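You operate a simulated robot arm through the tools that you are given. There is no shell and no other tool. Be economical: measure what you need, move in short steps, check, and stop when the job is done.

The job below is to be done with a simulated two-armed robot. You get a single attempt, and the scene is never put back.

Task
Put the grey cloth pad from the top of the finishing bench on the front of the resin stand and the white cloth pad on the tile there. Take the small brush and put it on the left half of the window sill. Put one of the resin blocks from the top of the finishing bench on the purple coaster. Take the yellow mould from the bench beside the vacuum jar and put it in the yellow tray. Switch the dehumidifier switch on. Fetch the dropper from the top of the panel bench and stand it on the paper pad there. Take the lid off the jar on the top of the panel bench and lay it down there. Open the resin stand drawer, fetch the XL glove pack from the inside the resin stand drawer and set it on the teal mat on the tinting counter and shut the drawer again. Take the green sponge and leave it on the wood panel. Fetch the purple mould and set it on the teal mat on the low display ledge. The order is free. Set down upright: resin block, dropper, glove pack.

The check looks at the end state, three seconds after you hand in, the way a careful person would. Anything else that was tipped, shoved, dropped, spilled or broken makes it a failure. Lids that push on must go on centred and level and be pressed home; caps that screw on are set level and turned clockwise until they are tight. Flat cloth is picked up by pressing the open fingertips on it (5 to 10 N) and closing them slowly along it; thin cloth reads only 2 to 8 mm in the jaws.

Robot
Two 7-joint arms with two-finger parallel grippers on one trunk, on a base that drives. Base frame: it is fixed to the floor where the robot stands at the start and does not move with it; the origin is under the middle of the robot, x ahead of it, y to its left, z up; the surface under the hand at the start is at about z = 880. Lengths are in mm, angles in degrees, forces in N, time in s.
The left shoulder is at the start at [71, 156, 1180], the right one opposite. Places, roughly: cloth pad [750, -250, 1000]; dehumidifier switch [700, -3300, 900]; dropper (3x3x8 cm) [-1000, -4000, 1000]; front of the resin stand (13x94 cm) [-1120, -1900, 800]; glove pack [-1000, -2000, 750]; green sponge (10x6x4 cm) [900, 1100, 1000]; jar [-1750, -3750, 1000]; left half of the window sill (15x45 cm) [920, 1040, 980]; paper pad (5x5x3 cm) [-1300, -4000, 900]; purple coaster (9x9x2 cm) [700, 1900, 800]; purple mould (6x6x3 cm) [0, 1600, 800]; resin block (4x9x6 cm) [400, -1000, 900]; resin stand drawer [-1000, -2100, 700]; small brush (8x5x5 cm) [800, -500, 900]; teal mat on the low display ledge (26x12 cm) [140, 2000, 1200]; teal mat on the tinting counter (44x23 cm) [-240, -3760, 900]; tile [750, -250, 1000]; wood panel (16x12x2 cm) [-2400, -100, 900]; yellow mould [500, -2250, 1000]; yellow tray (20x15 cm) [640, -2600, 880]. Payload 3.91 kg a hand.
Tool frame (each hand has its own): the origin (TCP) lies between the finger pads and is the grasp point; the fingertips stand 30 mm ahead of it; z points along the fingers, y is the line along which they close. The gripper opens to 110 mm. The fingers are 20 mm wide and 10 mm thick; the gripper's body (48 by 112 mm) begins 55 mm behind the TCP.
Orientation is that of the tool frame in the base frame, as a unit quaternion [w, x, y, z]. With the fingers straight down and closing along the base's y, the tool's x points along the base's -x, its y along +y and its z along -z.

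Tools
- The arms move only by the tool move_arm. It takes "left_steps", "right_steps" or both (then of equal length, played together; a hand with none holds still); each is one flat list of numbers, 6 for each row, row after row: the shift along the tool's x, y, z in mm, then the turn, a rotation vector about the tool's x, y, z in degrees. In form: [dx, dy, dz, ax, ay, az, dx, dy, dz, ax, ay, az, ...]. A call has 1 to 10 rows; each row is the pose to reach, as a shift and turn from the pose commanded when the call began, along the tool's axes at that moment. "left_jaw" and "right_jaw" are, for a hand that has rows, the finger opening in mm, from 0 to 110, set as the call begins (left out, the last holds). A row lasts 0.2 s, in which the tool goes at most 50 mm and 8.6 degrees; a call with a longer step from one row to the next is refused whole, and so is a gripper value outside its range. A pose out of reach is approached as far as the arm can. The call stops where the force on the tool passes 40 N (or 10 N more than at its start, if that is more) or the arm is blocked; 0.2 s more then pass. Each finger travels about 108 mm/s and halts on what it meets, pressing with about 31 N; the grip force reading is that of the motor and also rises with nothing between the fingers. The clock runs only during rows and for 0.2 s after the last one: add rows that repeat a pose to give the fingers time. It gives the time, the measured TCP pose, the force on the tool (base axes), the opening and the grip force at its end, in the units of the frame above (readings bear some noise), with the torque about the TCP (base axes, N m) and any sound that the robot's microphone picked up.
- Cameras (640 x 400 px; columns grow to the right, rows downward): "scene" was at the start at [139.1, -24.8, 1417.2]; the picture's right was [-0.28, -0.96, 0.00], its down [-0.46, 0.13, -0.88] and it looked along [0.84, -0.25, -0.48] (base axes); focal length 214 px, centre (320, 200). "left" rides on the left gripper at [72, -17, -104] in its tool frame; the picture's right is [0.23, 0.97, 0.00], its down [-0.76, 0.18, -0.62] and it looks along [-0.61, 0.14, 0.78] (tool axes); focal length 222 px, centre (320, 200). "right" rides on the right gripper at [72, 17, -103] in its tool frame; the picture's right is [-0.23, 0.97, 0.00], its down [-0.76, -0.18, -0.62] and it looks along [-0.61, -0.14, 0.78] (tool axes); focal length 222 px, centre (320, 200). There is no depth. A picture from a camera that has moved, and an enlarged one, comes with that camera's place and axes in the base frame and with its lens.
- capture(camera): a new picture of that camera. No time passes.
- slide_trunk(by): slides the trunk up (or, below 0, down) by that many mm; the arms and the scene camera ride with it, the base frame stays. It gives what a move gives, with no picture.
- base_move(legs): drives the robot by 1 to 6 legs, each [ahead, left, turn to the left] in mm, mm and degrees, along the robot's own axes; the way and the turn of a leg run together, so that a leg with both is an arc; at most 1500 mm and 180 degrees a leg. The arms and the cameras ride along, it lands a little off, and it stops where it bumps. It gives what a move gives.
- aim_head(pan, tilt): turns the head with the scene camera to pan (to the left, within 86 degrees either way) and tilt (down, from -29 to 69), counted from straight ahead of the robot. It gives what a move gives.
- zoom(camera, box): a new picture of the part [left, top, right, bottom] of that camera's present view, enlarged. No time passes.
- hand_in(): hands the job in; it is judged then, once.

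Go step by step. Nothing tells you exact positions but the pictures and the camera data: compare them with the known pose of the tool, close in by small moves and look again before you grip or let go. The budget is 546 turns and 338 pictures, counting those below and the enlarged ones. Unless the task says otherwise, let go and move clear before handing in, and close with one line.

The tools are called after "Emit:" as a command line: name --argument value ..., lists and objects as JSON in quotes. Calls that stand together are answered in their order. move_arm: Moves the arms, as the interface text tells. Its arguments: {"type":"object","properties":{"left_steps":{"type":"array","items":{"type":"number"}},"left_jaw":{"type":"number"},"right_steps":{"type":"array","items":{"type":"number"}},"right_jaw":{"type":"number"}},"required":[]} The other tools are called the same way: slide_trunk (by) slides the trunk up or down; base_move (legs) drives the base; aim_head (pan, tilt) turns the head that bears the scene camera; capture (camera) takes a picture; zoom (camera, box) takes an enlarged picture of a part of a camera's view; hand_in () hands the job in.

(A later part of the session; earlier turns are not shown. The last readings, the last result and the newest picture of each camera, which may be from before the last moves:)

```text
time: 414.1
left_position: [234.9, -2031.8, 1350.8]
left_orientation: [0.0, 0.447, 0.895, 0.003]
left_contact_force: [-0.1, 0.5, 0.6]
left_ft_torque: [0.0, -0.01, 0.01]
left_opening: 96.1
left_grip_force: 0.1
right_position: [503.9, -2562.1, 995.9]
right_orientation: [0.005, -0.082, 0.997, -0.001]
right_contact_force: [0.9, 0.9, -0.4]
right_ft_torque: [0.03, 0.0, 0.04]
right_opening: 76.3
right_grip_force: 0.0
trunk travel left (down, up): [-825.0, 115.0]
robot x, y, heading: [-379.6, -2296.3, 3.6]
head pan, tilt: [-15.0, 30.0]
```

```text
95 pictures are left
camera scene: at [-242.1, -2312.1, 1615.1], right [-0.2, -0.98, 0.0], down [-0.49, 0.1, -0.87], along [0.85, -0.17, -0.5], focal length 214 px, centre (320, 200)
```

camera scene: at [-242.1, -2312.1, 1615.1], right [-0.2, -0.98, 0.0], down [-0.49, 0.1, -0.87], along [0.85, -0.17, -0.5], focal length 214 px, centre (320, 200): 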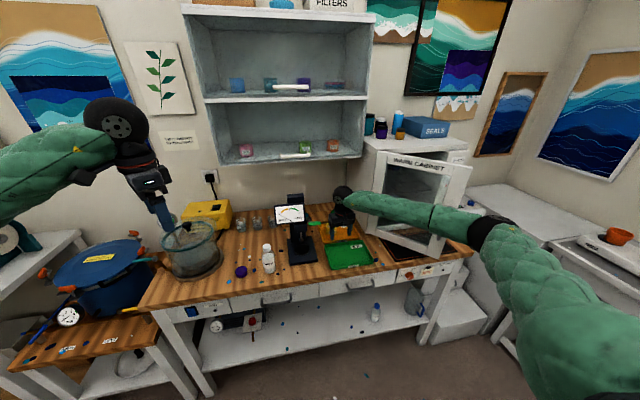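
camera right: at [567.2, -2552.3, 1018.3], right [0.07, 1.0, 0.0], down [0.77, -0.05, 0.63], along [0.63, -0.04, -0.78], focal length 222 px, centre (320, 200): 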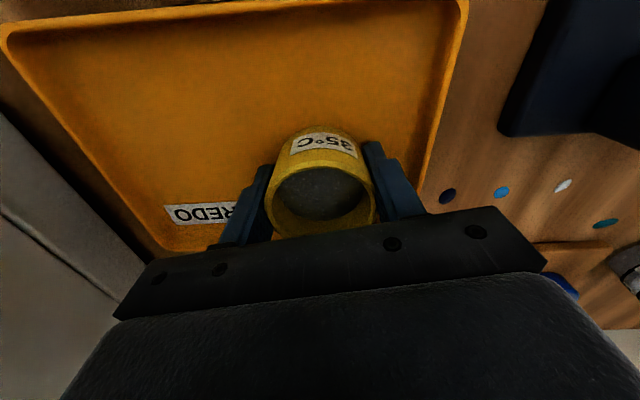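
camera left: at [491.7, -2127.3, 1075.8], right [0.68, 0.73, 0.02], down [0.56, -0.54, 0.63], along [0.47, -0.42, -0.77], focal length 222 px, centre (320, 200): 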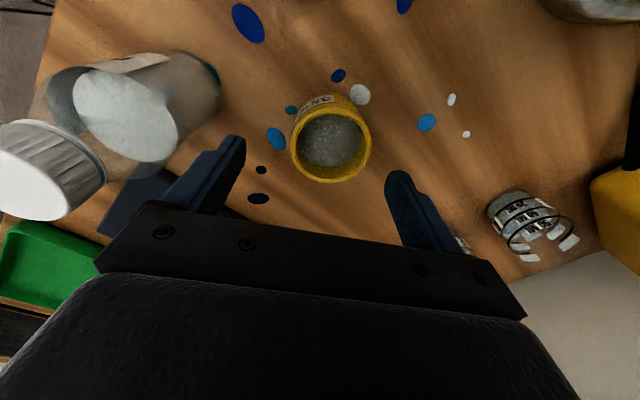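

The base touched something behind, likely the resin stand, so I'll stay clear of it. I'll raise the right hand, then reposition to push the cabinet door shut.

Emit:
move_arm --right_steps '[5, 0, -40, 0, 0, 0, 10, 0, -80, 0, 0, 0, 20, 0, -120, 0, 0, 0, 40, 0, -160, 0, 0, 0, 60, 0, -200, 0, 0, 0]' --right_jaw 0

Emit:
base_move --legs '[[70, 0, -3.6], [0, -450, 0]]'

Emit:
aim_head --pan -15 --tilt 30

Emit:
capture --camera "scene"

Emit:
aim_head --pan 80 --tilt 40

```text
time: 415.3
left_position: [237.5, -2032.0, 1350.0]
left_orientation: [-0.001, 0.446, 0.895, 0.003]
left_contact_force: [-0.6, 0.0, 0.4]
left_ft_torque: [-0.01, -0.04, -0.02]
left_opening: 96.1
left_grip_force: 0.0
right_position: [448.1, -2572.4, 1192.6]
right_orientation: [0.002, -0.081, 0.997, -0.001]
right_contact_force: [-0.3, 0.3, -0.1]
right_ft_torque: [0.01, -0.01, 0.0]
right_opening: 0.0
right_grip_force: 31.3
trunk travel left (down, up): [-825.0, 115.0]
robot x, y, heading: [-383.1, -2299.4, 3.7]
head pan, tilt: [-15.0, 30.0]
```

```text
time: 418.7
left_position: [323.4, -2535.4, 1349.5]
left_orientation: [-0.001, 0.475, 0.88, 0.002]
left_contact_force: [1.1, 0.2, -0.2]
left_ft_torque: [0.03, 0.0, 0.0]
left_opening: 96.2
left_grip_force: 0.1
right_position: [499.3, -3090.8, 1191.6]
right_orientation: [0.002, -0.05, 0.999, -0.001]
right_contact_force: [0.4, -0.4, -0.1]
right_ft_torque: [0.0, -0.02, 0.02]
right_opening: 0.1
right_grip_force: 31.0
trunk travel left (down, up): [-825.0, 115.0]
robot x, y, heading: [-313.5, -2758.9, -0.2]
head pan, tilt: [-15.0, 30.0]
```

```text
time: 419.3
left_position: [322.8, -2536.4, 1350.2]
left_orientation: [-0.001, 0.475, 0.88, 0.002]
left_contact_force: [0.5, 0.0, -0.6]
left_ft_torque: [-0.01, 0.01, 0.02]
left_opening: 96.0
left_grip_force: 0.2
right_position: [499.5, -3090.7, 1192.6]
right_orientation: [0.002, -0.05, 0.999, -0.001]
right_contact_force: [0.5, -0.2, -0.2]
right_ft_torque: [0.01, 0.02, -0.01]
right_opening: 0.0
right_grip_force: 31.2
trunk travel left (down, up): [-825.0, 115.0]
robot x, y, heading: [-309.9, -2761.2, -0.1]
head pan, tilt: [-15.0, 30.0]
```

```text
94 pictures are left
camera scene: at [-169.9, -2785.5, 1614.6], right [-0.26, -0.97, 0.0], down [-0.48, 0.13, -0.87], along [0.84, -0.23, -0.5], focal length 214 px, centre (320, 200)
```

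scene: 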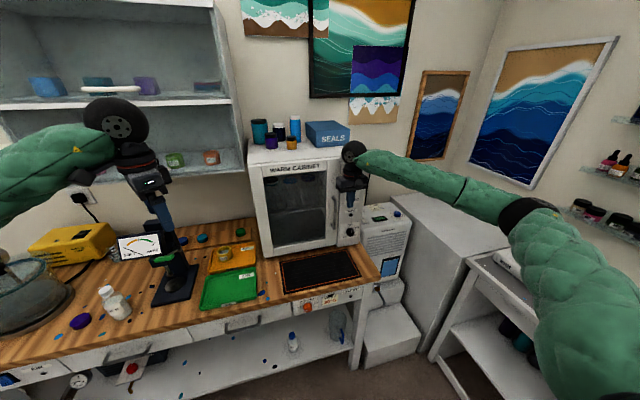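

```text
time: 421.0
left_position: [321.7, -2535.6, 1349.4]
left_orientation: [-0.001, 0.476, 0.88, 0.001]
left_contact_force: [-0.3, -0.1, 0.1]
left_ft_torque: [0.05, -0.03, -0.02]
left_opening: 96.1
left_grip_force: 0.1
right_position: [498.3, -3090.5, 1191.4]
right_orientation: [0.002, -0.049, 0.999, -0.001]
right_contact_force: [-0.2, -0.1, -0.2]
right_ft_torque: [-0.01, -0.01, 0.0]
right_opening: 0.1
right_grip_force: 31.3
trunk travel left (down, up): [-825.0, 115.0]
robot x, y, heading: [-313.2, -2759.9, -0.1]
head pan, tilt: [80.0, 40.0]
```

The sweep seems to have pushed the door shut. I'll verify by zooming in.

Emit:
aim_head --pan -15 --tilt 30

Emit:
zoom --camera "scene" --box '[190, 120, 410, 310]'

```text
time: 422.7
left_position: [323.2, -2536.3, 1349.4]
left_orientation: [-0.001, 0.475, 0.88, 0.001]
left_contact_force: [0.5, 0.3, -0.6]
left_ft_torque: [0.02, -0.01, 0.02]
left_opening: 96.0
left_grip_force: 0.1
right_position: [499.5, -3090.7, 1191.3]
right_orientation: [0.003, -0.05, 0.999, 0.0]
right_contact_force: [0.4, -0.2, 0.1]
right_ft_torque: [0.03, 0.01, -0.02]
right_opening: 0.0
right_grip_force: 30.9
trunk travel left (down, up): [-825.0, 115.0]
robot x, y, heading: [-306.2, -2762.6, 0.1]
head pan, tilt: [-15.0, 30.0]
```

```text
2.11 times, centred on (300, 215) of scene
camera zoom: at [-169.9, -2785.1, 1614.6], right [-0.26, -0.97, 0.0], down [-0.48, 0.13, -0.87], along [0.84, -0.23, -0.5], focal length 452 px, centre (362, 168)
```

zoom: 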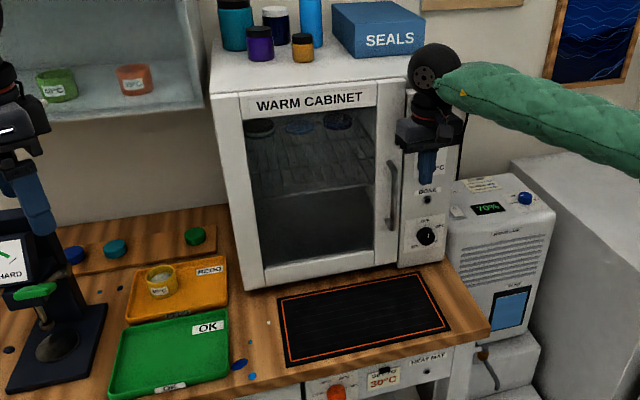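

The door looks closed. I'll give it a gentle push at the stile to make sure it is home.

Emit:
move_arm --right_steps '[0, 28, 20, 0, 0, 0, 0, 55, 40, 0, 0, 0, -20, 55, 40, 0, 0, 0, -35, 55, 40, 0, 0, 0, -50, 55, 40, 0, 0, 0, -62, 55, 40, 0, 0, 0, -74, 55, 40, 0, 0, 0, -86, 55, 40, 0, 0, 0, -98, 55, 40, 0, 0, 0, -110, 55, 40, 0, 0, 0]'

Emit:
zoom --camera "scene" --box '[280, 120, 410, 280]'

```text
time: 423.6
left_position: [321.5, -2536.9, 1351.2]
left_orientation: [0.0, 0.476, 0.88, 0.002]
left_contact_force: [0.1, 0.2, -0.1]
left_ft_torque: [0.02, 0.02, 0.01]
left_opening: 96.0
left_grip_force: 0.2
right_position: [510.2, -3032.4, 1152.2]
right_orientation: [-0.001, -0.049, 0.999, -0.001]
right_contact_force: [-7.5, -2.4, 5.4]
right_ft_torque: [-0.04, -0.04, -0.09]
right_opening: 0.1
right_grip_force: 30.9
trunk travel left (down, up): [-825.0, 115.0]
robot x, y, heading: [-306.3, -2760.9, -0.2]
head pan, tilt: [-15.0, 30.0]
stopped in row 4 (right hand): the force on the tool passed its limit at 66 N (the readings are from after the stop); the commanded pose is now the measured one
```

```text
2.50 times, centred on (345, 200) of scene
camera zoom: at [-171.2, -2785.7, 1614.7], right [-0.26, -0.97, 0.0], down [-0.48, 0.13, -0.87], along [0.84, -0.23, -0.5], focal length 536 px, centre (258, 200)
```

zoom: 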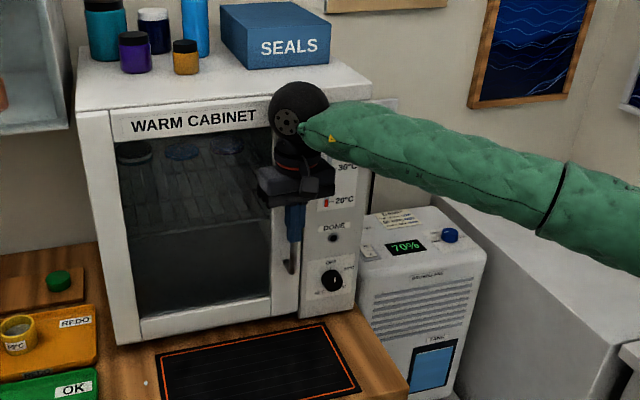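

The door is firmly shut. I'll pull the right hand back, lower the trunk to normal, and turn to face the panel bench.

Emit:
move_arm --right_steps '[40, 0, 0, 0, 0, 0, 80, 0, 0, 0, 0, 0, 120, 0, -10, 0, 0, 0, 160, 0, -20, 0, 0, 0]'

Emit:
base_move --legs '[[-20, 60, 0], [0, 0, -45], [0, 0, -45], [0, -900, 0]]'

Emit:
aim_head --pan 0 --tilt 30

Emit:
capture --camera "scene"

```text
time: 424.6
left_position: [321.5, -2537.0, 1351.6]
left_orientation: [-0.002, 0.476, 0.879, 0.003]
left_contact_force: [-0.3, -0.5, 0.9]
left_ft_torque: [0.0, -0.03, 0.04]
left_opening: 95.9
left_grip_force: 0.0
right_position: [347.4, -3048.3, 1173.6]
right_orientation: [0.001, -0.051, 0.999, -0.002]
right_contact_force: [-0.2, 0.5, 0.2]
right_ft_torque: [-0.03, -0.06, -0.02]
right_opening: 0.2
right_grip_force: 30.9
trunk travel left (down, up): [-825.0, 115.0]
robot x, y, heading: [-309.9, -2760.9, 0.1]
head pan, tilt: [-15.0, 30.0]
```

```text
time: 434.0
left_position: [-982.0, -3336.3, 1350.1]
left_orientation: [0.0, 0.956, 0.293, 0.001]
left_contact_force: [0.1, 0.1, 0.1]
left_ft_torque: [0.0, -0.02, 0.02]
left_opening: 96.1
left_grip_force: 0.1
right_position: [-1494.1, -3370.2, 1172.1]
right_orientation: [-0.002, 0.666, 0.746, 0.0]
right_contact_force: [0.3, 0.8, -0.5]
right_ft_torque: [0.02, 0.01, 0.0]
right_opening: 0.0
right_grip_force: 31.2
trunk travel left (down, up): [-825.0, 115.0]
robot x, y, heading: [-1221.4, -2710.1, -89.3]
head pan, tilt: [-15.0, 30.0]
```

```text
time: 434.7
left_position: [-982.6, -3336.3, 1349.1]
left_orientation: [0.001, 0.956, 0.292, 0.002]
left_contact_force: [-0.4, -0.1, 0.1]
left_ft_torque: [0.02, -0.01, 0.0]
left_opening: 96.2
left_grip_force: 0.1
right_position: [-1492.9, -3371.1, 1171.0]
right_orientation: [-0.002, 0.665, 0.746, -0.001]
right_contact_force: [0.1, 0.2, 0.5]
right_ft_torque: [-0.02, 0.01, 0.01]
right_opening: 0.0
right_grip_force: 31.3
trunk travel left (down, up): [-825.0, 115.0]
robot x, y, heading: [-1214.0, -2706.5, -89.5]
head pan, tilt: [0.0, 30.0]
```

```text
91 pictures are left
camera scene: at [-1216.0, -2848.3, 1614.6], right [-1.0, -0.01, 0.0], down [-0.01, 0.5, -0.87], along [0.01, -0.87, -0.5], focal length 214 px, centre (320, 200)
```

scene: 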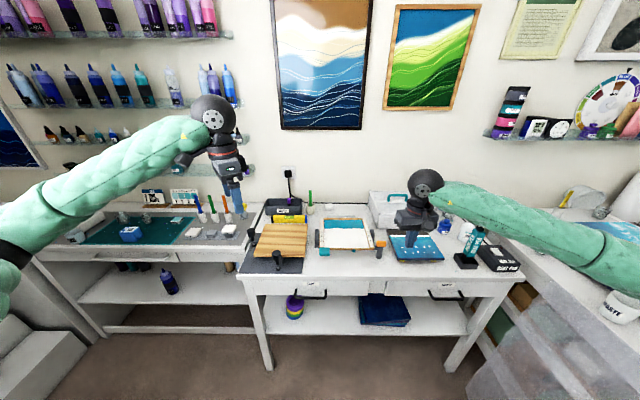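

The panel bench is in view. I'll zoom in on it.

Emit:
zoom --camera "scene" --box '[230, 150, 390, 290]'

Emit:
zoom --camera "scene" --box '[360, 150, 540, 290]'

```text
2.86 times, centred on (310, 220) of scene
camera zoom: at [-1216.0, -2848.3, 1614.6], right [-1.0, -0.01, 0.0], down [-0.01, 0.5, -0.87], along [0.01, -0.87, -0.5], focal length 613 px, centre (349, 143)
```

zoom: 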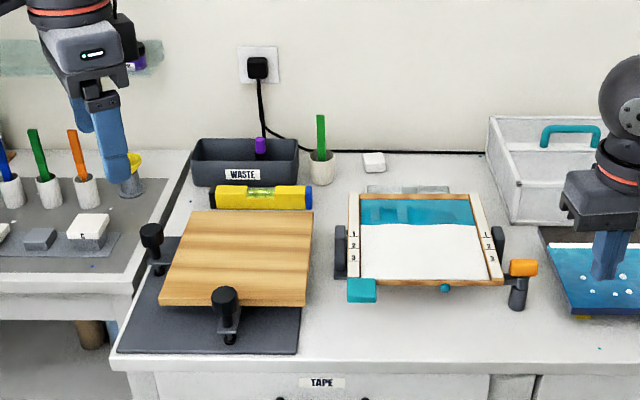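

```text
2.86 times, centred on (450, 220) of scene
camera zoom: at [-1216.0, -2848.3, 1614.6], right [-1.0, -0.01, 0.0], down [-0.01, 0.5, -0.87], along [0.01, -0.87, -0.5], focal length 613 px, centre (-51, 143)
```

zoom: 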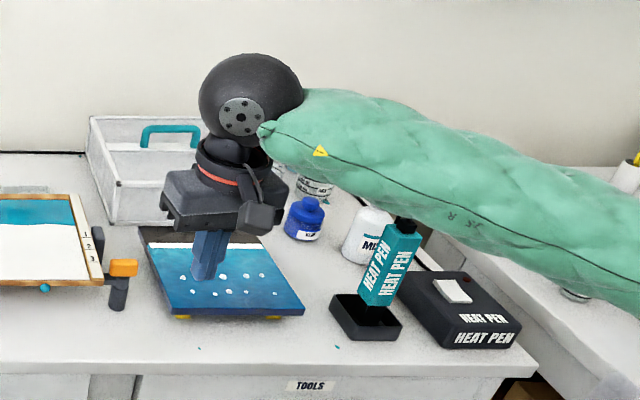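

The right hand hides part of the bench. I'll pull it back and zoom in again.

Emit:
move_arm --right_steps '[35, -25, -20, 0, 0, 0, 70, -50, -40, 0, 0, 0, 105, -75, -60, 0, 0, 0, 130, -110, -80, 0, 0, 0, 140, -150, -100, 0, 0, 0]'

Emit:
zoom --camera "scene" --box '[360, 150, 540, 290]'

Emit:
zoom --camera "scene" --box '[265, 175, 345, 225]'

```text
time: 435.9
left_position: [-982.1, -3335.3, 1349.4]
left_orientation: [0.001, 0.956, 0.293, 0.002]
left_contact_force: [0.0, -0.2, -0.2]
left_ft_torque: [-0.04, 0.02, 0.02]
left_opening: 96.0
left_grip_force: 0.1
right_position: [-1658.4, -3250.5, 1272.4]
right_orientation: [-0.002, 0.664, 0.748, -0.001]
right_contact_force: [0.1, -0.1, -0.8]
right_ft_torque: [-0.02, 0.0, -0.01]
right_opening: 0.2
right_grip_force: 31.2
trunk travel left (down, up): [-825.0, 115.0]
robot x, y, heading: [-1217.2, -2708.0, -89.2]
head pan, tilt: [0.0, 30.0]
```

```text
2.86 times, centred on (450, 220) of scene
camera zoom: at [-1216.0, -2847.3, 1614.6], right [-1.0, -0.01, 0.0], down [-0.01, 0.5, -0.87], along [0.01, -0.87, -0.5], focal length 613 px, centre (-51, 143)
```

zoom: 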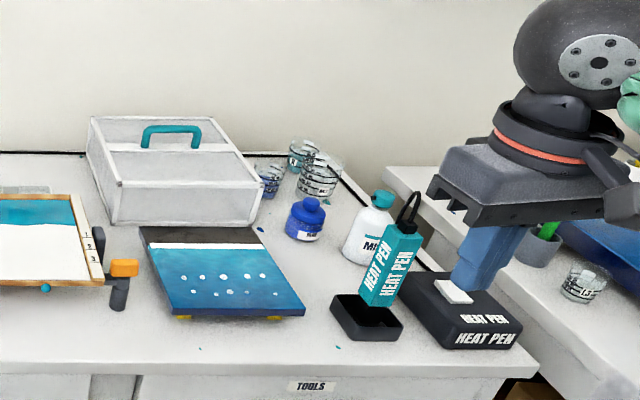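

```text
8.00 times, centred on (305, 200) of scene
camera zoom: at [-1216.0, -2847.3, 1614.6], right [-1.0, -0.01, 0.0], down [-0.01, 0.5, -0.87], along [0.01, -0.87, -0.5], focal length 1716 px, centre (440, 200)
```

zoom: 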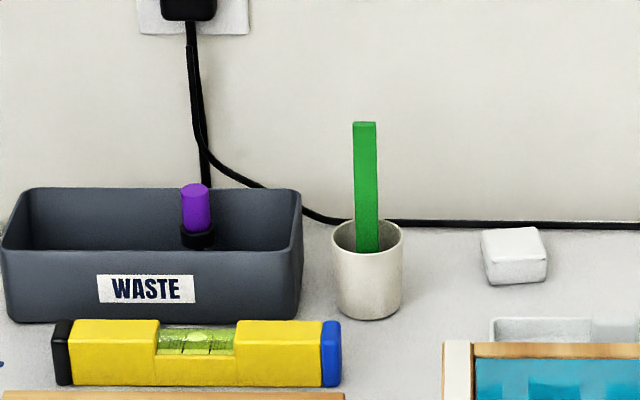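

The dropper is the purple-bulbed item in the waste box, the paper pad is the white block, and the jar is probably the blue one. I'll zoom in on the jar.

Emit:
zoom --camera "scene" --box '[430, 185, 500, 235]'

```text
8.00 times, centred on (465, 210) of scene
camera zoom: at [-1216.0, -2847.3, 1614.6], right [-1.0, -0.01, 0.0], down [-0.01, 0.5, -0.87], along [0.01, -0.87, -0.5], focal length 1716 px, centre (-840, 120)
```

zoom: 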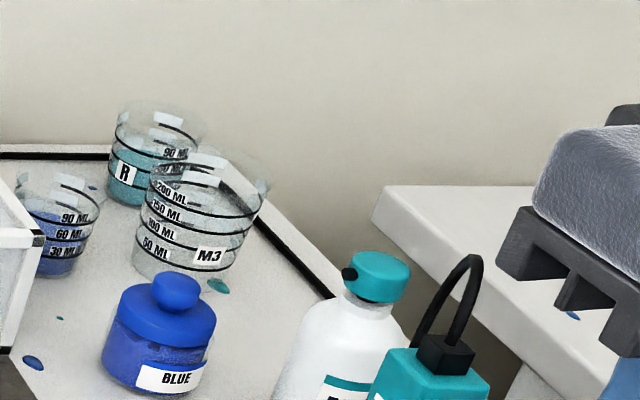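

The jar is the blue one with a knobbed lid. I'll do the dropper first: drive so that the right hand can reach the waste box, then tilt the hand to keep clear of the wall plug.

Emit:
base_move --legs '[[0, 215, 0], [360, 0, 0]]'

Emit:
move_arm --right_steps '[0, 40, 0, 0, 0, 0, -5, 80, 0, 0, -3, 0, -15, 120, 0, 0, -6, 0, -30, 160, 0, 0, -9, 0, -50, 200, 5, 0, -12, 0, -75, 235, 15, 0, -15, 0, -100, 270, 25, 0, -18, 0, -130, 300, 35, 0, -20, 0, -160, 330, 45, 0, -20, 0, -190, 360, 55, 0, -20, 0]' --right_jaw 70

Emit:
aim_head --pan 0 --tilt 35

Emit:
capture --camera "scene"

Emit:
capture --camera "right"

```text
time: 439.5
left_position: [-751.7, -3690.7, 1349.8]
left_orientation: [0.001, 0.955, 0.297, 0.001]
left_contact_force: [0.2, -0.8, -0.5]
left_ft_torque: [-0.01, 0.0, -0.01]
left_opening: 96.1
left_grip_force: 0.1
right_position: [-1429.3, -3613.0, 1272.2]
right_orientation: [-0.003, 0.662, 0.75, 0.0]
right_contact_force: [0.3, 0.2, -0.3]
right_ft_torque: [-0.03, 0.02, -0.01]
right_opening: 0.0
right_grip_force: 30.8
trunk travel left (down, up): [-825.0, 115.0]
robot x, y, heading: [-996.2, -3065.0, -89.0]
head pan, tilt: [0.0, 30.0]
```

```text
time: 441.7
left_position: [-751.2, -3691.7, 1348.1]
left_orientation: [-0.002, 0.955, 0.297, 0.002]
left_contact_force: [-0.2, -0.1, -0.2]
left_ft_torque: [0.02, -0.01, 0.03]
left_opening: 95.9
left_grip_force: 0.1
right_position: [-1048.1, -3754.9, 1215.1]
right_orientation: [0.128, 0.652, 0.738, -0.116]
right_contact_force: [1.0, 0.6, 0.0]
right_ft_torque: [0.0, 0.03, -0.02]
right_opening: 70.2
right_grip_force: 0.2
trunk travel left (down, up): [-825.0, 115.0]
robot x, y, heading: [-996.0, -3065.7, -88.7]
head pan, tilt: [0.0, 30.0]
```

```text
time: 442.4
left_position: [-752.5, -3690.2, 1349.9]
left_orientation: [0.0, 0.954, 0.299, 0.002]
left_contact_force: [0.5, 0.4, -0.1]
left_ft_torque: [0.0, -0.03, -0.03]
left_opening: 95.7
left_grip_force: 0.1
right_position: [-1049.4, -3754.3, 1215.0]
right_orientation: [0.129, 0.652, 0.739, -0.115]
right_contact_force: [0.2, 0.1, 0.4]
right_ft_torque: [0.01, 0.0, 0.02]
right_opening: 70.4
right_grip_force: 0.1
trunk travel left (down, up): [-825.0, 115.0]
robot x, y, heading: [-995.2, -3061.2, -88.8]
head pan, tilt: [0.0, 35.0]
```

```text
85 pictures are left
camera scene: at [-990.2, -3202.7, 1606.8], right [-1.0, -0.02, 0.0], down [-0.01, 0.57, -0.82], along [0.02, -0.82, -0.57], focal length 214 px, centre (320, 200)
```

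scene: 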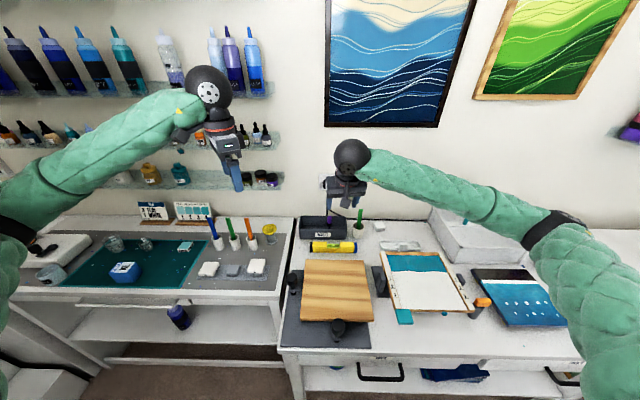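

```text
84 pictures are left
camera right: at [-1044.8, -3651.0, 1288.4], right [0.99, -0.09, 0.07], down [-0.11, -0.52, 0.85], along [-0.04, -0.85, -0.53], focal length 222 px, centre (320, 200)
```

right: 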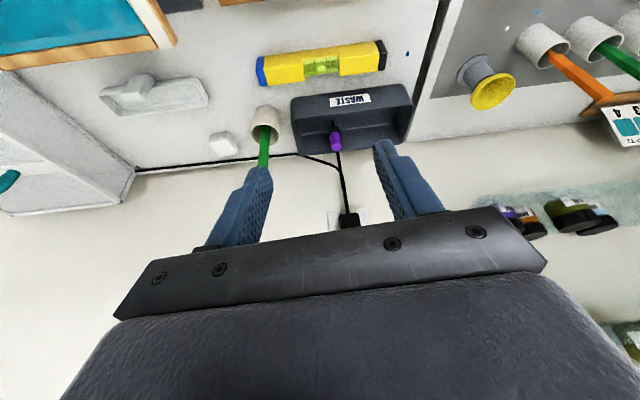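

Zooming in on the dropper from both cameras.

Emit:
zoom --camera "right" --box '[180, 60, 420, 210]'

Emit:
zoom --camera "scene" --box '[280, 180, 400, 265]'

```text
2.67 times, centred on (300, 135) of right
camera zoom: at [-1044.8, -3651.0, 1288.4], right [0.99, -0.09, 0.07], down [-0.11, -0.52, 0.85], along [-0.04, -0.85, -0.53], focal length 592 px, centre (373, 373)
```

zoom: 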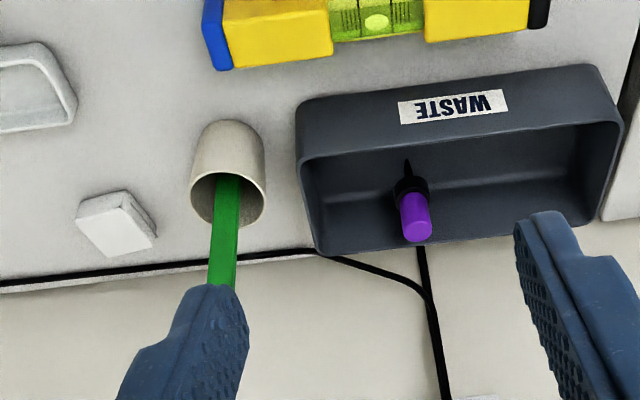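

```text
4.71 times, centred on (340, 222) of scene
camera zoom: at [-990.2, -3202.7, 1606.8], right [-1.0, -0.02, 0.0], down [-0.01, 0.57, -0.82], along [0.02, -0.82, -0.57], focal length 1009 px, centre (226, 94)
```

zoom: 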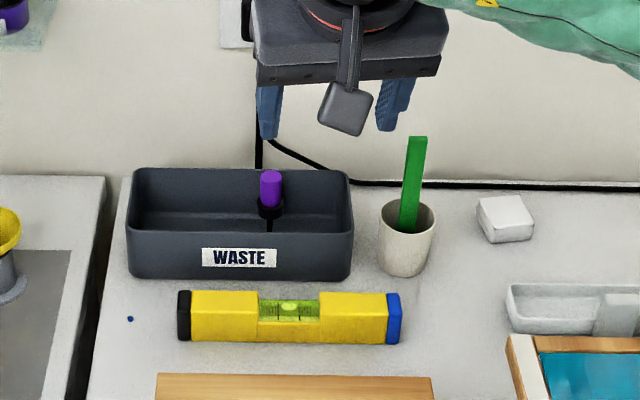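

The bulb is at about (-1019,-3970,956). I'll move to a point above it along the tilted tool axis.

Emit:
move_arm --right_steps '[-19, 1, 37, 0, 0, 0, -39, 2, 74, 0, 0, 0, -58, 2, 110, 0, 0, 0, -77, 3, 147, 0, 0, 0, -97, 4, 184, 0, 0, 0, -116, 5, 221, 0, 0, 0]' --right_jaw 56

Emit:
capture --camera "right"

Emit:
zoom --camera "scene" --box '[280, 160, 400, 245]'

```text
time: 443.8
left_position: [-751.9, -3692.3, 1348.3]
left_orientation: [-0.001, 0.955, 0.298, 0.002]
left_contact_force: [0.7, -0.4, 0.5]
left_ft_torque: [0.01, 0.0, 0.0]
left_opening: 96.0
left_grip_force: 0.0
right_position: [-1022.0, -3940.5, 1043.3]
right_orientation: [0.128, 0.652, 0.738, -0.115]
right_contact_force: [0.4, -0.2, 0.2]
right_ft_torque: [0.0, 0.0, -0.02]
right_opening: 56.1
right_grip_force: 0.0
trunk travel left (down, up): [-825.0, 115.0]
robot x, y, heading: [-994.9, -3063.9, -88.9]
head pan, tilt: [0.0, 35.0]
```

```text
81 pictures are left
camera right: at [-1017.3, -3836.9, 1116.8], right [0.99, -0.09, 0.07], down [-0.11, -0.52, 0.85], along [-0.04, -0.85, -0.53], focal length 222 px, centre (320, 200)
```

right: 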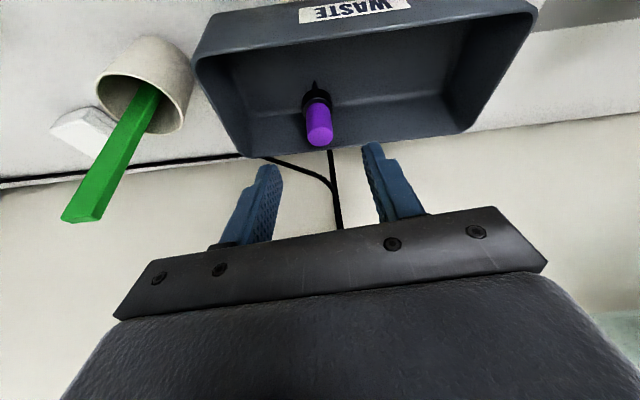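

```text
4.71 times, centred on (340, 202) of scene
camera zoom: at [-989.6, -3203.8, 1606.7], right [-1.0, -0.02, 0.0], down [-0.01, 0.57, -0.82], along [0.02, -0.82, -0.57], focal length 1009 px, centre (226, 188)
```

zoom: 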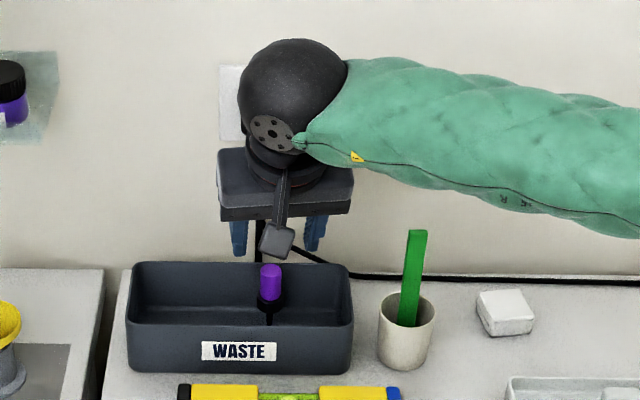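

Aligned. I'll advance along the tool axis and close on the bulb.

Emit:
move_arm --right_steps '[0, 0, 35, 0, 0, 0, 0, 0, 70, 0, 0, 0, -2, 0, 93, 0, 0, 0]'

Emit:
capture --camera "right"

```text
time: 444.5
left_position: [-753.6, -3688.6, 1350.1]
left_orientation: [0.001, 0.955, 0.298, 0.003]
left_contact_force: [-0.5, 0.5, -0.2]
left_ft_torque: [-0.04, -0.03, 0.0]
left_opening: 96.1
left_grip_force: 0.0
right_position: [-1018.0, -3962.9, 975.5]
right_orientation: [0.128, 0.651, 0.739, -0.115]
right_contact_force: [0.5, 0.1, 0.5]
right_ft_torque: [0.0, 0.02, -0.03]
right_opening: 56.0
right_grip_force: 0.1
trunk travel left (down, up): [-825.0, 115.0]
robot x, y, heading: [-995.6, -3066.3, -88.8]
head pan, tilt: [0.0, 35.0]
stopped in row 3 (right hand): the force on the tool passed its limit at 88 N (the readings are from after the stop); the commanded pose is now the measured one
```

```text
79 pictures are left
camera right: at [-1013.9, -3859.8, 1048.7], right [0.99, -0.09, 0.07], down [-0.11, -0.52, 0.85], along [-0.04, -0.85, -0.53], focal length 222 px, centre (320, 200)
```

right: 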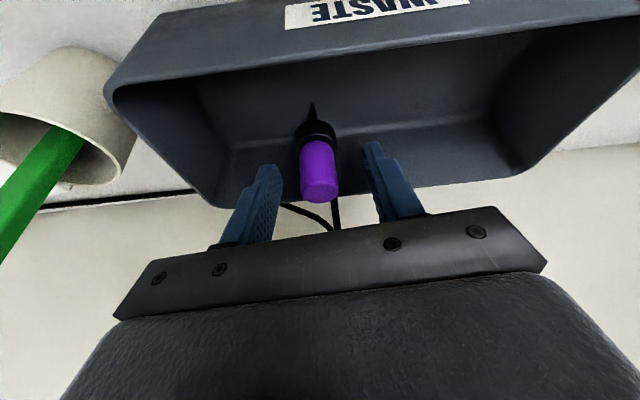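

The fingertips met the box's back rim because of the tilt. I'll back off, straighten the hand to vertical and come in again.

Emit:
move_arm --right_steps '[0, 0, -35, 0, 0, 0, 0, 0, -75, 0, 0, 0, 0, 0, -75, 0, 7, 0, 0, 0, -75, 0, 14, 0, 0, 0, -75, 0, 19.5, 0]'

Emit:
capture --camera "right"

```text
time: 445.7
left_position: [-752.7, -3691.0, 1349.1]
left_orientation: [0.001, 0.955, 0.298, 0.002]
left_contact_force: [-0.3, 0.9, -0.5]
left_ft_torque: [0.01, -0.01, -0.02]
left_opening: 96.0
left_grip_force: 0.1
right_position: [-1020.7, -3938.0, 1042.7]
right_orientation: [0.0, 0.663, 0.749, -0.003]
right_contact_force: [-0.1, -0.9, -0.2]
right_ft_torque: [0.01, 0.02, -0.02]
right_opening: 56.3
right_grip_force: 0.1
trunk travel left (down, up): [-825.0, 115.0]
robot x, y, heading: [-992.0, -3067.1, -89.0]
head pan, tilt: [0.0, 35.0]
```

```text
78 pictures are left
camera right: at [-1012.6, -3865.5, 1147.2], right [0.99, -0.11, 0.0], down [-0.08, -0.78, 0.63], along [-0.07, -0.62, -0.78], focal length 222 px, centre (320, 200)
```

right: 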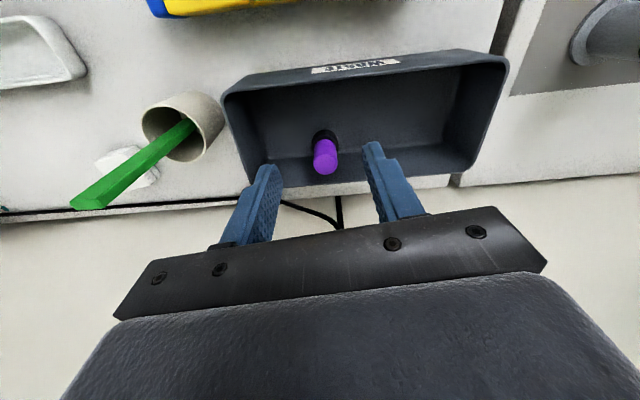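

Vertical now, with the bulb at about (-1018,-3961). I'll move over it and descend.

Emit:
move_arm --right_steps '[-12, 0, 0, 0, 0, 0, -23, 0, 10, 0, 0, 0, -23, 0, 40, 0, 0, 0, -23, 0, 65, 0, 0, 0, -23, 0, 80, 0, 0, 0, -23, 0, 90, 0, 0, 0]'

Emit:
capture --camera "right"

```text
time: 447.1
left_position: [-752.3, -3689.9, 1347.9]
left_orientation: [0.0, 0.955, 0.297, 0.002]
left_contact_force: [-1.0, -0.4, -0.2]
left_ft_torque: [-0.03, -0.01, 0.02]
left_opening: 96.0
left_grip_force: 0.0
right_position: [-1018.1, -3962.6, 953.8]
right_orientation: [0.0, 0.661, 0.75, -0.003]
right_contact_force: [-0.9, 0.1, 0.7]
right_ft_torque: [-0.04, -0.01, 0.0]
right_opening: 56.0
right_grip_force: 0.1
trunk travel left (down, up): [-825.0, 115.0]
robot x, y, heading: [-993.8, -3063.1, -88.8]
head pan, tilt: [0.0, 35.0]
```

```text
77 pictures are left
camera right: at [-1010.3, -3890.0, 1057.6], right [0.99, -0.1, 0.0], down [-0.08, -0.77, 0.63], along [-0.07, -0.62, -0.78], focal length 222 px, centre (320, 200)
```

right: 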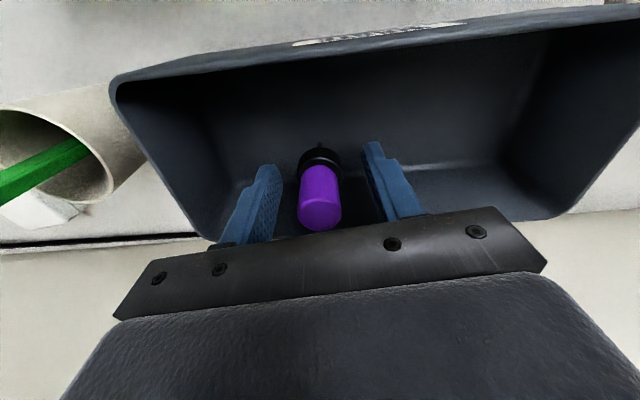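

The bulb is between the fingers. I'll close and lift.

Emit:
move_arm --right_steps '[0, 0, 0, 0, 0, 0, 0, 0, 0, 0, 0, 0, 0, 0, 0, 0, 0, 0]' --right_jaw 5

Emit:
move_arm --right_steps '[0, 0, -15, 0, 0, 0, 0, 0, -40, 0, 0, 0, 0, 0, -75, 0, 0, 0, 0, 0, -110, 0, 0, 0, 10, 0, -145, 0, 0, 0]'

Emit:
zoom --camera "scene" --box '[280, 140, 400, 245]'

Emit:
zoom --camera "right" --box '[200, 80, 440, 240]'

```text
time: 447.9
left_position: [-752.3, -3691.8, 1349.5]
left_orientation: [0.0, 0.955, 0.297, 0.001]
left_contact_force: [0.5, 0.1, 0.9]
left_ft_torque: [0.0, 0.0, -0.01]
left_opening: 96.0
left_grip_force: 0.0
right_position: [-1018.2, -3961.7, 955.4]
right_orientation: [0.001, 0.662, 0.75, -0.003]
right_contact_force: [0.1, -0.6, 0.2]
right_ft_torque: [0.02, 0.0, 0.01]
right_opening: 25.1
right_grip_force: 31.0
trunk travel left (down, up): [-825.0, 115.0]
robot x, y, heading: [-997.1, -3064.3, -88.9]
head pan, tilt: [0.0, 35.0]
```

```text
time: 449.1
left_position: [-752.8, -3690.0, 1349.8]
left_orientation: [0.0, 0.954, 0.298, 0.002]
left_contact_force: [0.7, -0.3, -0.7]
left_ft_torque: [0.0, 0.01, 0.02]
left_opening: 96.3
left_grip_force: 0.0
right_position: [-1018.2, -3950.0, 1097.7]
right_orientation: [0.001, 0.661, 0.75, -0.003]
right_contact_force: [0.1, -0.2, -0.7]
right_ft_torque: [0.01, -0.03, 0.02]
right_opening: 24.9
right_grip_force: 31.0
trunk travel left (down, up): [-825.0, 115.0]
robot x, y, heading: [-995.3, -3063.0, -88.7]
head pan, tilt: [0.0, 35.0]
```

```text
3.81 times, centred on (340, 192) of scene
camera zoom: at [-990.5, -3201.6, 1606.8], right [-1.0, -0.02, 0.0], down [-0.01, 0.57, -0.82], along [0.02, -0.82, -0.57], focal length 817 px, centre (244, 229)
```

zoom: 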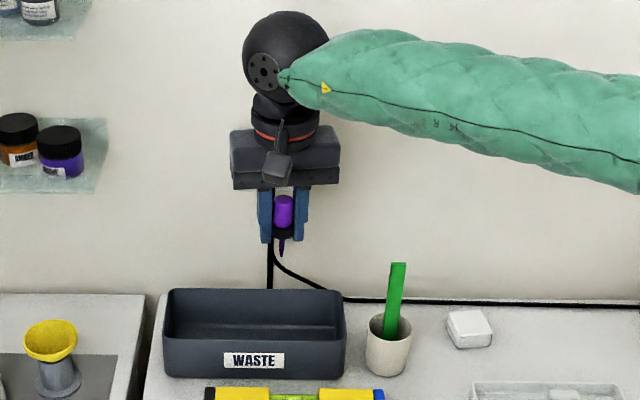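

```text
2.50 times, centred on (320, 160) of right
camera zoom: at [-1009.6, -3877.0, 1201.9], right [0.99, -0.1, 0.0], down [-0.08, -0.77, 0.63], along [-0.07, -0.62, -0.78], focal length 555 px, centre (320, 300)
```

zoom: 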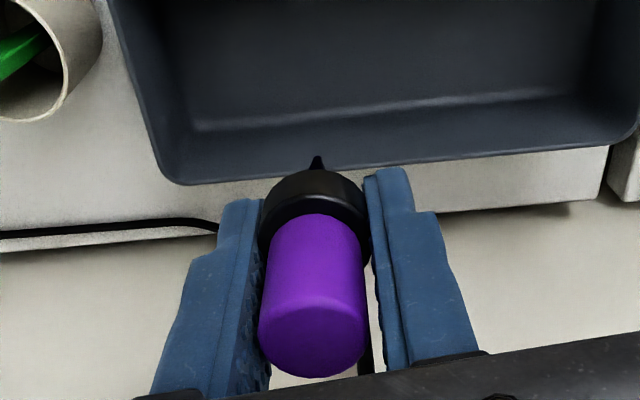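

The dropper is held upright by its bulb. I'll carry it over toward the paper pad, above the green stick.

Emit:
move_arm --right_steps '[0, 0, -30, 0, 0, 0, 0, -40, -40, 0, 0, 0, 0, -80, -40, 0, 0, 0, 0, -120, -40, 0, 0, 0, 0, -160, -40, 0, 0, 0, 0, -200, -40, 0, 0, 0, -5, -235, -40, 0, 0, 0, -10, -246, -30, 0, 0, 0]'

Emit:
zoom --camera "right" --box '[180, 40, 460, 240]'

Emit:
zoom --camera "scene" --box '[320, 140, 440, 250]'

```text
time: 450.9
left_position: [-752.9, -3692.3, 1347.9]
left_orientation: [0.0, 0.955, 0.297, 0.003]
left_contact_force: [0.0, -0.3, -0.3]
left_ft_torque: [0.0, -0.01, 0.02]
left_opening: 96.0
left_grip_force: 0.1
right_position: [-1262.4, -3993.2, 1129.3]
right_orientation: [0.001, 0.661, 0.75, -0.002]
right_contact_force: [0.2, 0.6, 0.4]
right_ft_torque: [0.01, 0.02, 0.01]
right_opening: 24.8
right_grip_force: 30.6
trunk travel left (down, up): [-825.0, 115.0]
robot x, y, heading: [-992.9, -3063.6, -88.9]
head pan, tilt: [0.0, 35.0]
```

```text
2.00 times, centred on (320, 140) of right
camera zoom: at [-1254.4, -3919.8, 1232.7], right [0.99, -0.1, 0.0], down [-0.08, -0.78, 0.63], along [-0.07, -0.62, -0.78], focal length 444 px, centre (320, 320)
```

zoom: 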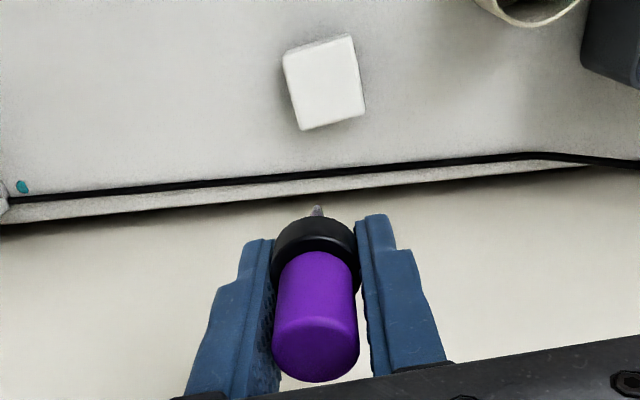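

```text
3.64 times, centred on (380, 195) of scene
camera zoom: at [-990.6, -3203.4, 1606.7], right [-1.0, -0.02, 0.0], down [-0.01, 0.57, -0.82], along [0.02, -0.82, -0.57], focal length 780 px, centre (102, 218)
```

zoom: 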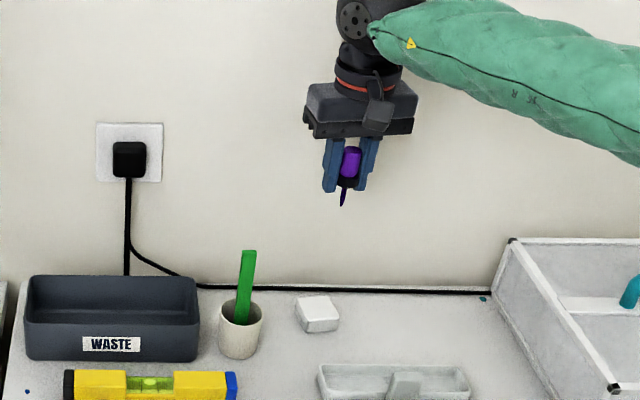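

The pad's top centre is about (-1258,-3977,925). I'll align and lower.

Emit:
move_arm --right_steps '[8, 3, 0, 0, 0, 0, 15, 6, 0, 0, 0, 0, 15, 6, 40, 0, 0, 0, 15, 6, 80, 0, 0, 0, 15, 6, 110, 0, 0, 0]'

Emit:
zoom --camera "right" --box '[200, 40, 440, 240]'

Emit:
zoom --camera "scene" --box '[345, 170, 415, 240]'

```text
time: 452.1
left_position: [-753.8, -3691.3, 1348.5]
left_orientation: [0.0, 0.955, 0.298, 0.003]
left_contact_force: [0.3, 0.1, -0.1]
left_ft_torque: [0.0, 0.0, 0.0]
left_opening: 96.1
left_grip_force: 0.0
right_position: [-1259.0, -3976.7, 1019.6]
right_orientation: [0.001, 0.662, 0.75, -0.003]
right_contact_force: [-0.7, 0.7, 0.0]
right_ft_torque: [0.01, -0.03, 0.05]
right_opening: 24.7
right_grip_force: 30.8
trunk travel left (down, up): [-825.0, 115.0]
robot x, y, heading: [-992.7, -3067.1, -88.6]
head pan, tilt: [0.0, 35.0]
```

```text
2.00 times, centred on (320, 140) of right
camera zoom: at [-1250.3, -3904.6, 1123.2], right [0.99, -0.1, 0.0], down [-0.08, -0.77, 0.63], along [-0.07, -0.62, -0.78], focal length 444 px, centre (320, 320)
```

zoom: 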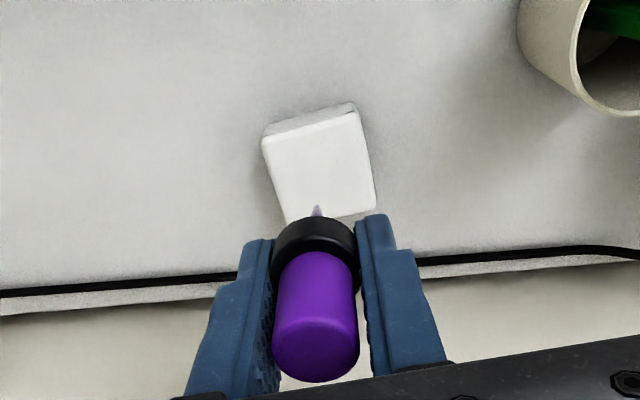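

```text
5.71 times, centred on (380, 205) of scene
camera zoom: at [-990.6, -3203.0, 1606.8], right [-1.0, -0.02, 0.0], down [-0.01, 0.57, -0.82], along [0.02, -0.82, -0.57], focal length 1226 px, centre (-23, 171)
```

zoom: 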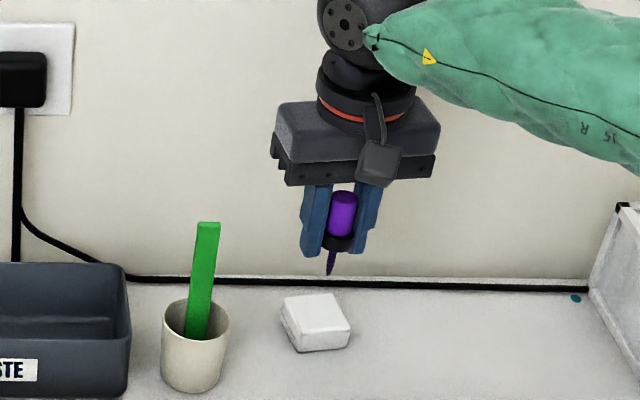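

Aligned, with the tip about 50 mm below the TCP. I'll lower gently until it touches the pad.

Emit:
move_arm --right_steps '[0, 0, 20, 0, 0, 0, 0, 0, 36, 0, 0, 0, 0, 0, 40, 0, 0, 0, 0, 0, 43, 0, 0, 0, 0, 0, 46, 0, 0, 0, 0, 0, 49, 0, 0, 0, 0, 0, 52, 0, 0, 0, 0, 0, 55, 0, 0, 0, 0, 0, 58, 0, 0, 0, 0, 0, 61, 0, 0, 0]'

Emit:
zoom --camera "scene" --box '[345, 170, 415, 240]'

```text
time: 454.3
left_position: [-753.0, -3690.2, 1349.8]
left_orientation: [0.001, 0.955, 0.298, 0.003]
left_contact_force: [0.3, -0.3, 0.6]
left_ft_torque: [0.0, 0.02, 0.02]
left_opening: 95.8
left_grip_force: 0.1
right_position: [-1258.0, -3975.4, 960.2]
right_orientation: [0.002, 0.662, 0.75, -0.004]
right_contact_force: [-1.1, 1.5, 19.8]
right_ft_torque: [0.08, 0.03, 0.0]
right_opening: 24.2
right_grip_force: 31.1
trunk travel left (down, up): [-825.0, 115.0]
robot x, y, heading: [-996.6, -3067.6, -88.8]
head pan, tilt: [0.0, 35.0]
```

```text
5.71 times, centred on (380, 205) of scene
camera zoom: at [-989.8, -3200.6, 1607.0], right [-1.0, -0.02, 0.0], down [-0.01, 0.57, -0.82], along [0.02, -0.82, -0.57], focal length 1226 px, centre (-23, 171)
```

zoom: 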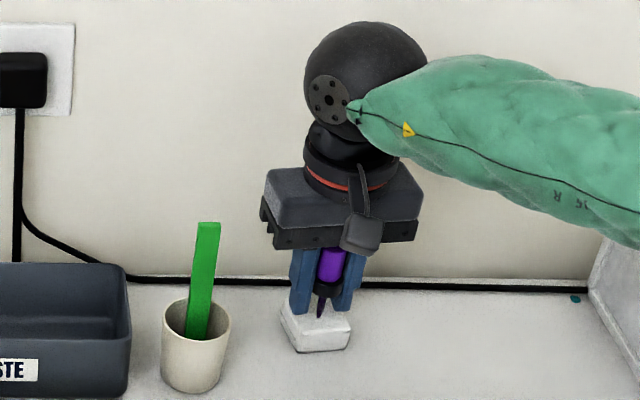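

The tip rests on the pad with about 20 N. I'll ease off slightly and open.

Emit:
move_arm --right_steps '[0, 0, -1.5, 0, 0, 0, 0, 0, -1.5, 0, 0, 0]'

Emit:
move_arm --right_steps '[0, 0, 0, 0, 0, 0, 0, 0, 0, 0, 0, 0]' --right_jaw 40

Emit:
zoom --camera "scene" --box '[345, 180, 405, 240]'

```text
time: 454.9
left_position: [-752.2, -3690.8, 1350.4]
left_orientation: [0.001, 0.955, 0.298, 0.003]
left_contact_force: [0.6, 0.6, 0.1]
left_ft_torque: [0.01, 0.01, -0.01]
left_opening: 95.9
left_grip_force: 0.0
right_position: [-1258.1, -3976.3, 961.2]
right_orientation: [0.001, 0.662, 0.75, -0.003]
right_contact_force: [0.6, 2.3, 8.3]
right_ft_torque: [0.11, -0.03, 0.04]
right_opening: 24.1
right_grip_force: 31.2
trunk travel left (down, up): [-825.0, 115.0]
robot x, y, heading: [-995.4, -3063.8, -89.1]
head pan, tilt: [0.0, 35.0]
```

```text
time: 455.5
left_position: [-752.0, -3691.4, 1349.1]
left_orientation: [0.0, 0.955, 0.298, 0.002]
left_contact_force: [0.5, -1.0, -0.7]
left_ft_torque: [-0.01, -0.01, -0.01]
left_opening: 96.1
left_grip_force: 0.1
right_position: [-1258.2, -3976.9, 962.5]
right_orientation: [0.001, 0.661, 0.75, -0.003]
right_contact_force: [0.3, 0.1, -0.2]
right_ft_torque: [0.0, 0.03, -0.02]
right_opening: 39.7
right_grip_force: 0.3
trunk travel left (down, up): [-825.0, 115.0]
robot x, y, heading: [-992.8, -3066.9, -88.7]
head pan, tilt: [0.0, 35.0]
```

```text
6.67 times, centred on (375, 210) of scene
camera zoom: at [-990.2, -3202.3, 1606.8], right [-1.0, -0.02, 0.0], down [-0.01, 0.57, -0.82], along [0.02, -0.82, -0.57], focal length 1430 px, centre (-47, 133)
```

zoom: 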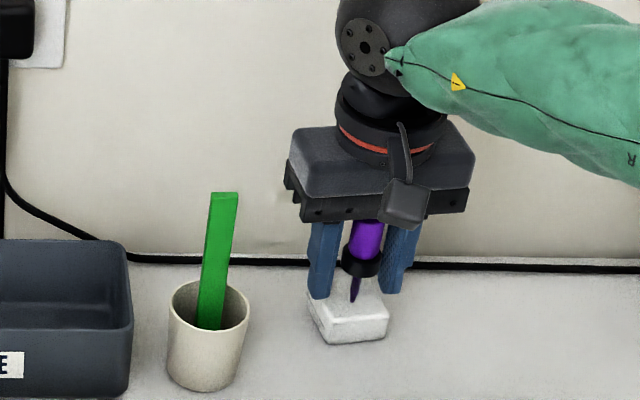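

Still upright between the opened fingers. I'll rise straight up and check that it stays standing.

Emit:
move_arm --right_steps '[0, 0, 0, 0, 0, 0, 0, 0, -20, 0, 0, 0, 0, 0, -45, 0, 0, 0, 0, 0, -80, 0, 0, 0, 0, 0, -120, 0, 0, 0, 20, 0, -160, 0, 0, 0]' --right_jaw 60

Emit:
zoom --camera "scene" --box '[345, 180, 405, 240]'

```text
time: 456.9
left_position: [-751.8, -3689.2, 1349.3]
left_orientation: [0.001, 0.954, 0.299, 0.002]
left_contact_force: [0.0, -0.5, 0.6]
left_ft_torque: [0.01, 0.0, 0.01]
left_opening: 96.3
left_grip_force: 0.0
right_position: [-1263.7, -3957.2, 1120.9]
right_orientation: [0.001, 0.663, 0.749, -0.003]
right_contact_force: [0.3, 0.4, -0.3]
right_ft_torque: [-0.02, -0.01, 0.03]
right_opening: 60.1
right_grip_force: 0.1
trunk travel left (down, up): [-825.0, 115.0]
robot x, y, heading: [-992.9, -3062.6, -88.9]
head pan, tilt: [0.0, 35.0]
```

```text
6.67 times, centred on (375, 210) of scene
camera zoom: at [-991.0, -3200.8, 1606.9], right [-1.0, -0.02, 0.0], down [-0.01, 0.57, -0.82], along [0.02, -0.82, -0.57], focal length 1430 px, centre (-47, 133)
```

zoom: 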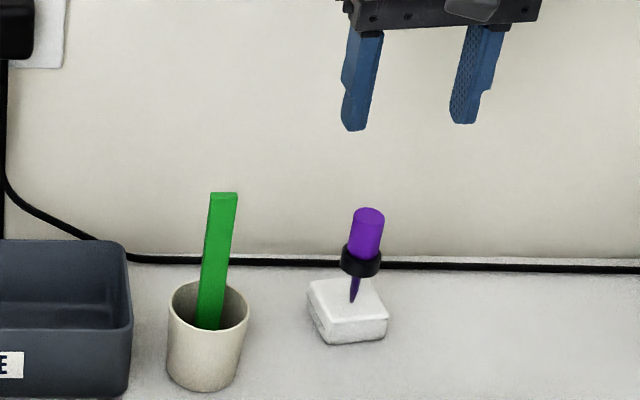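

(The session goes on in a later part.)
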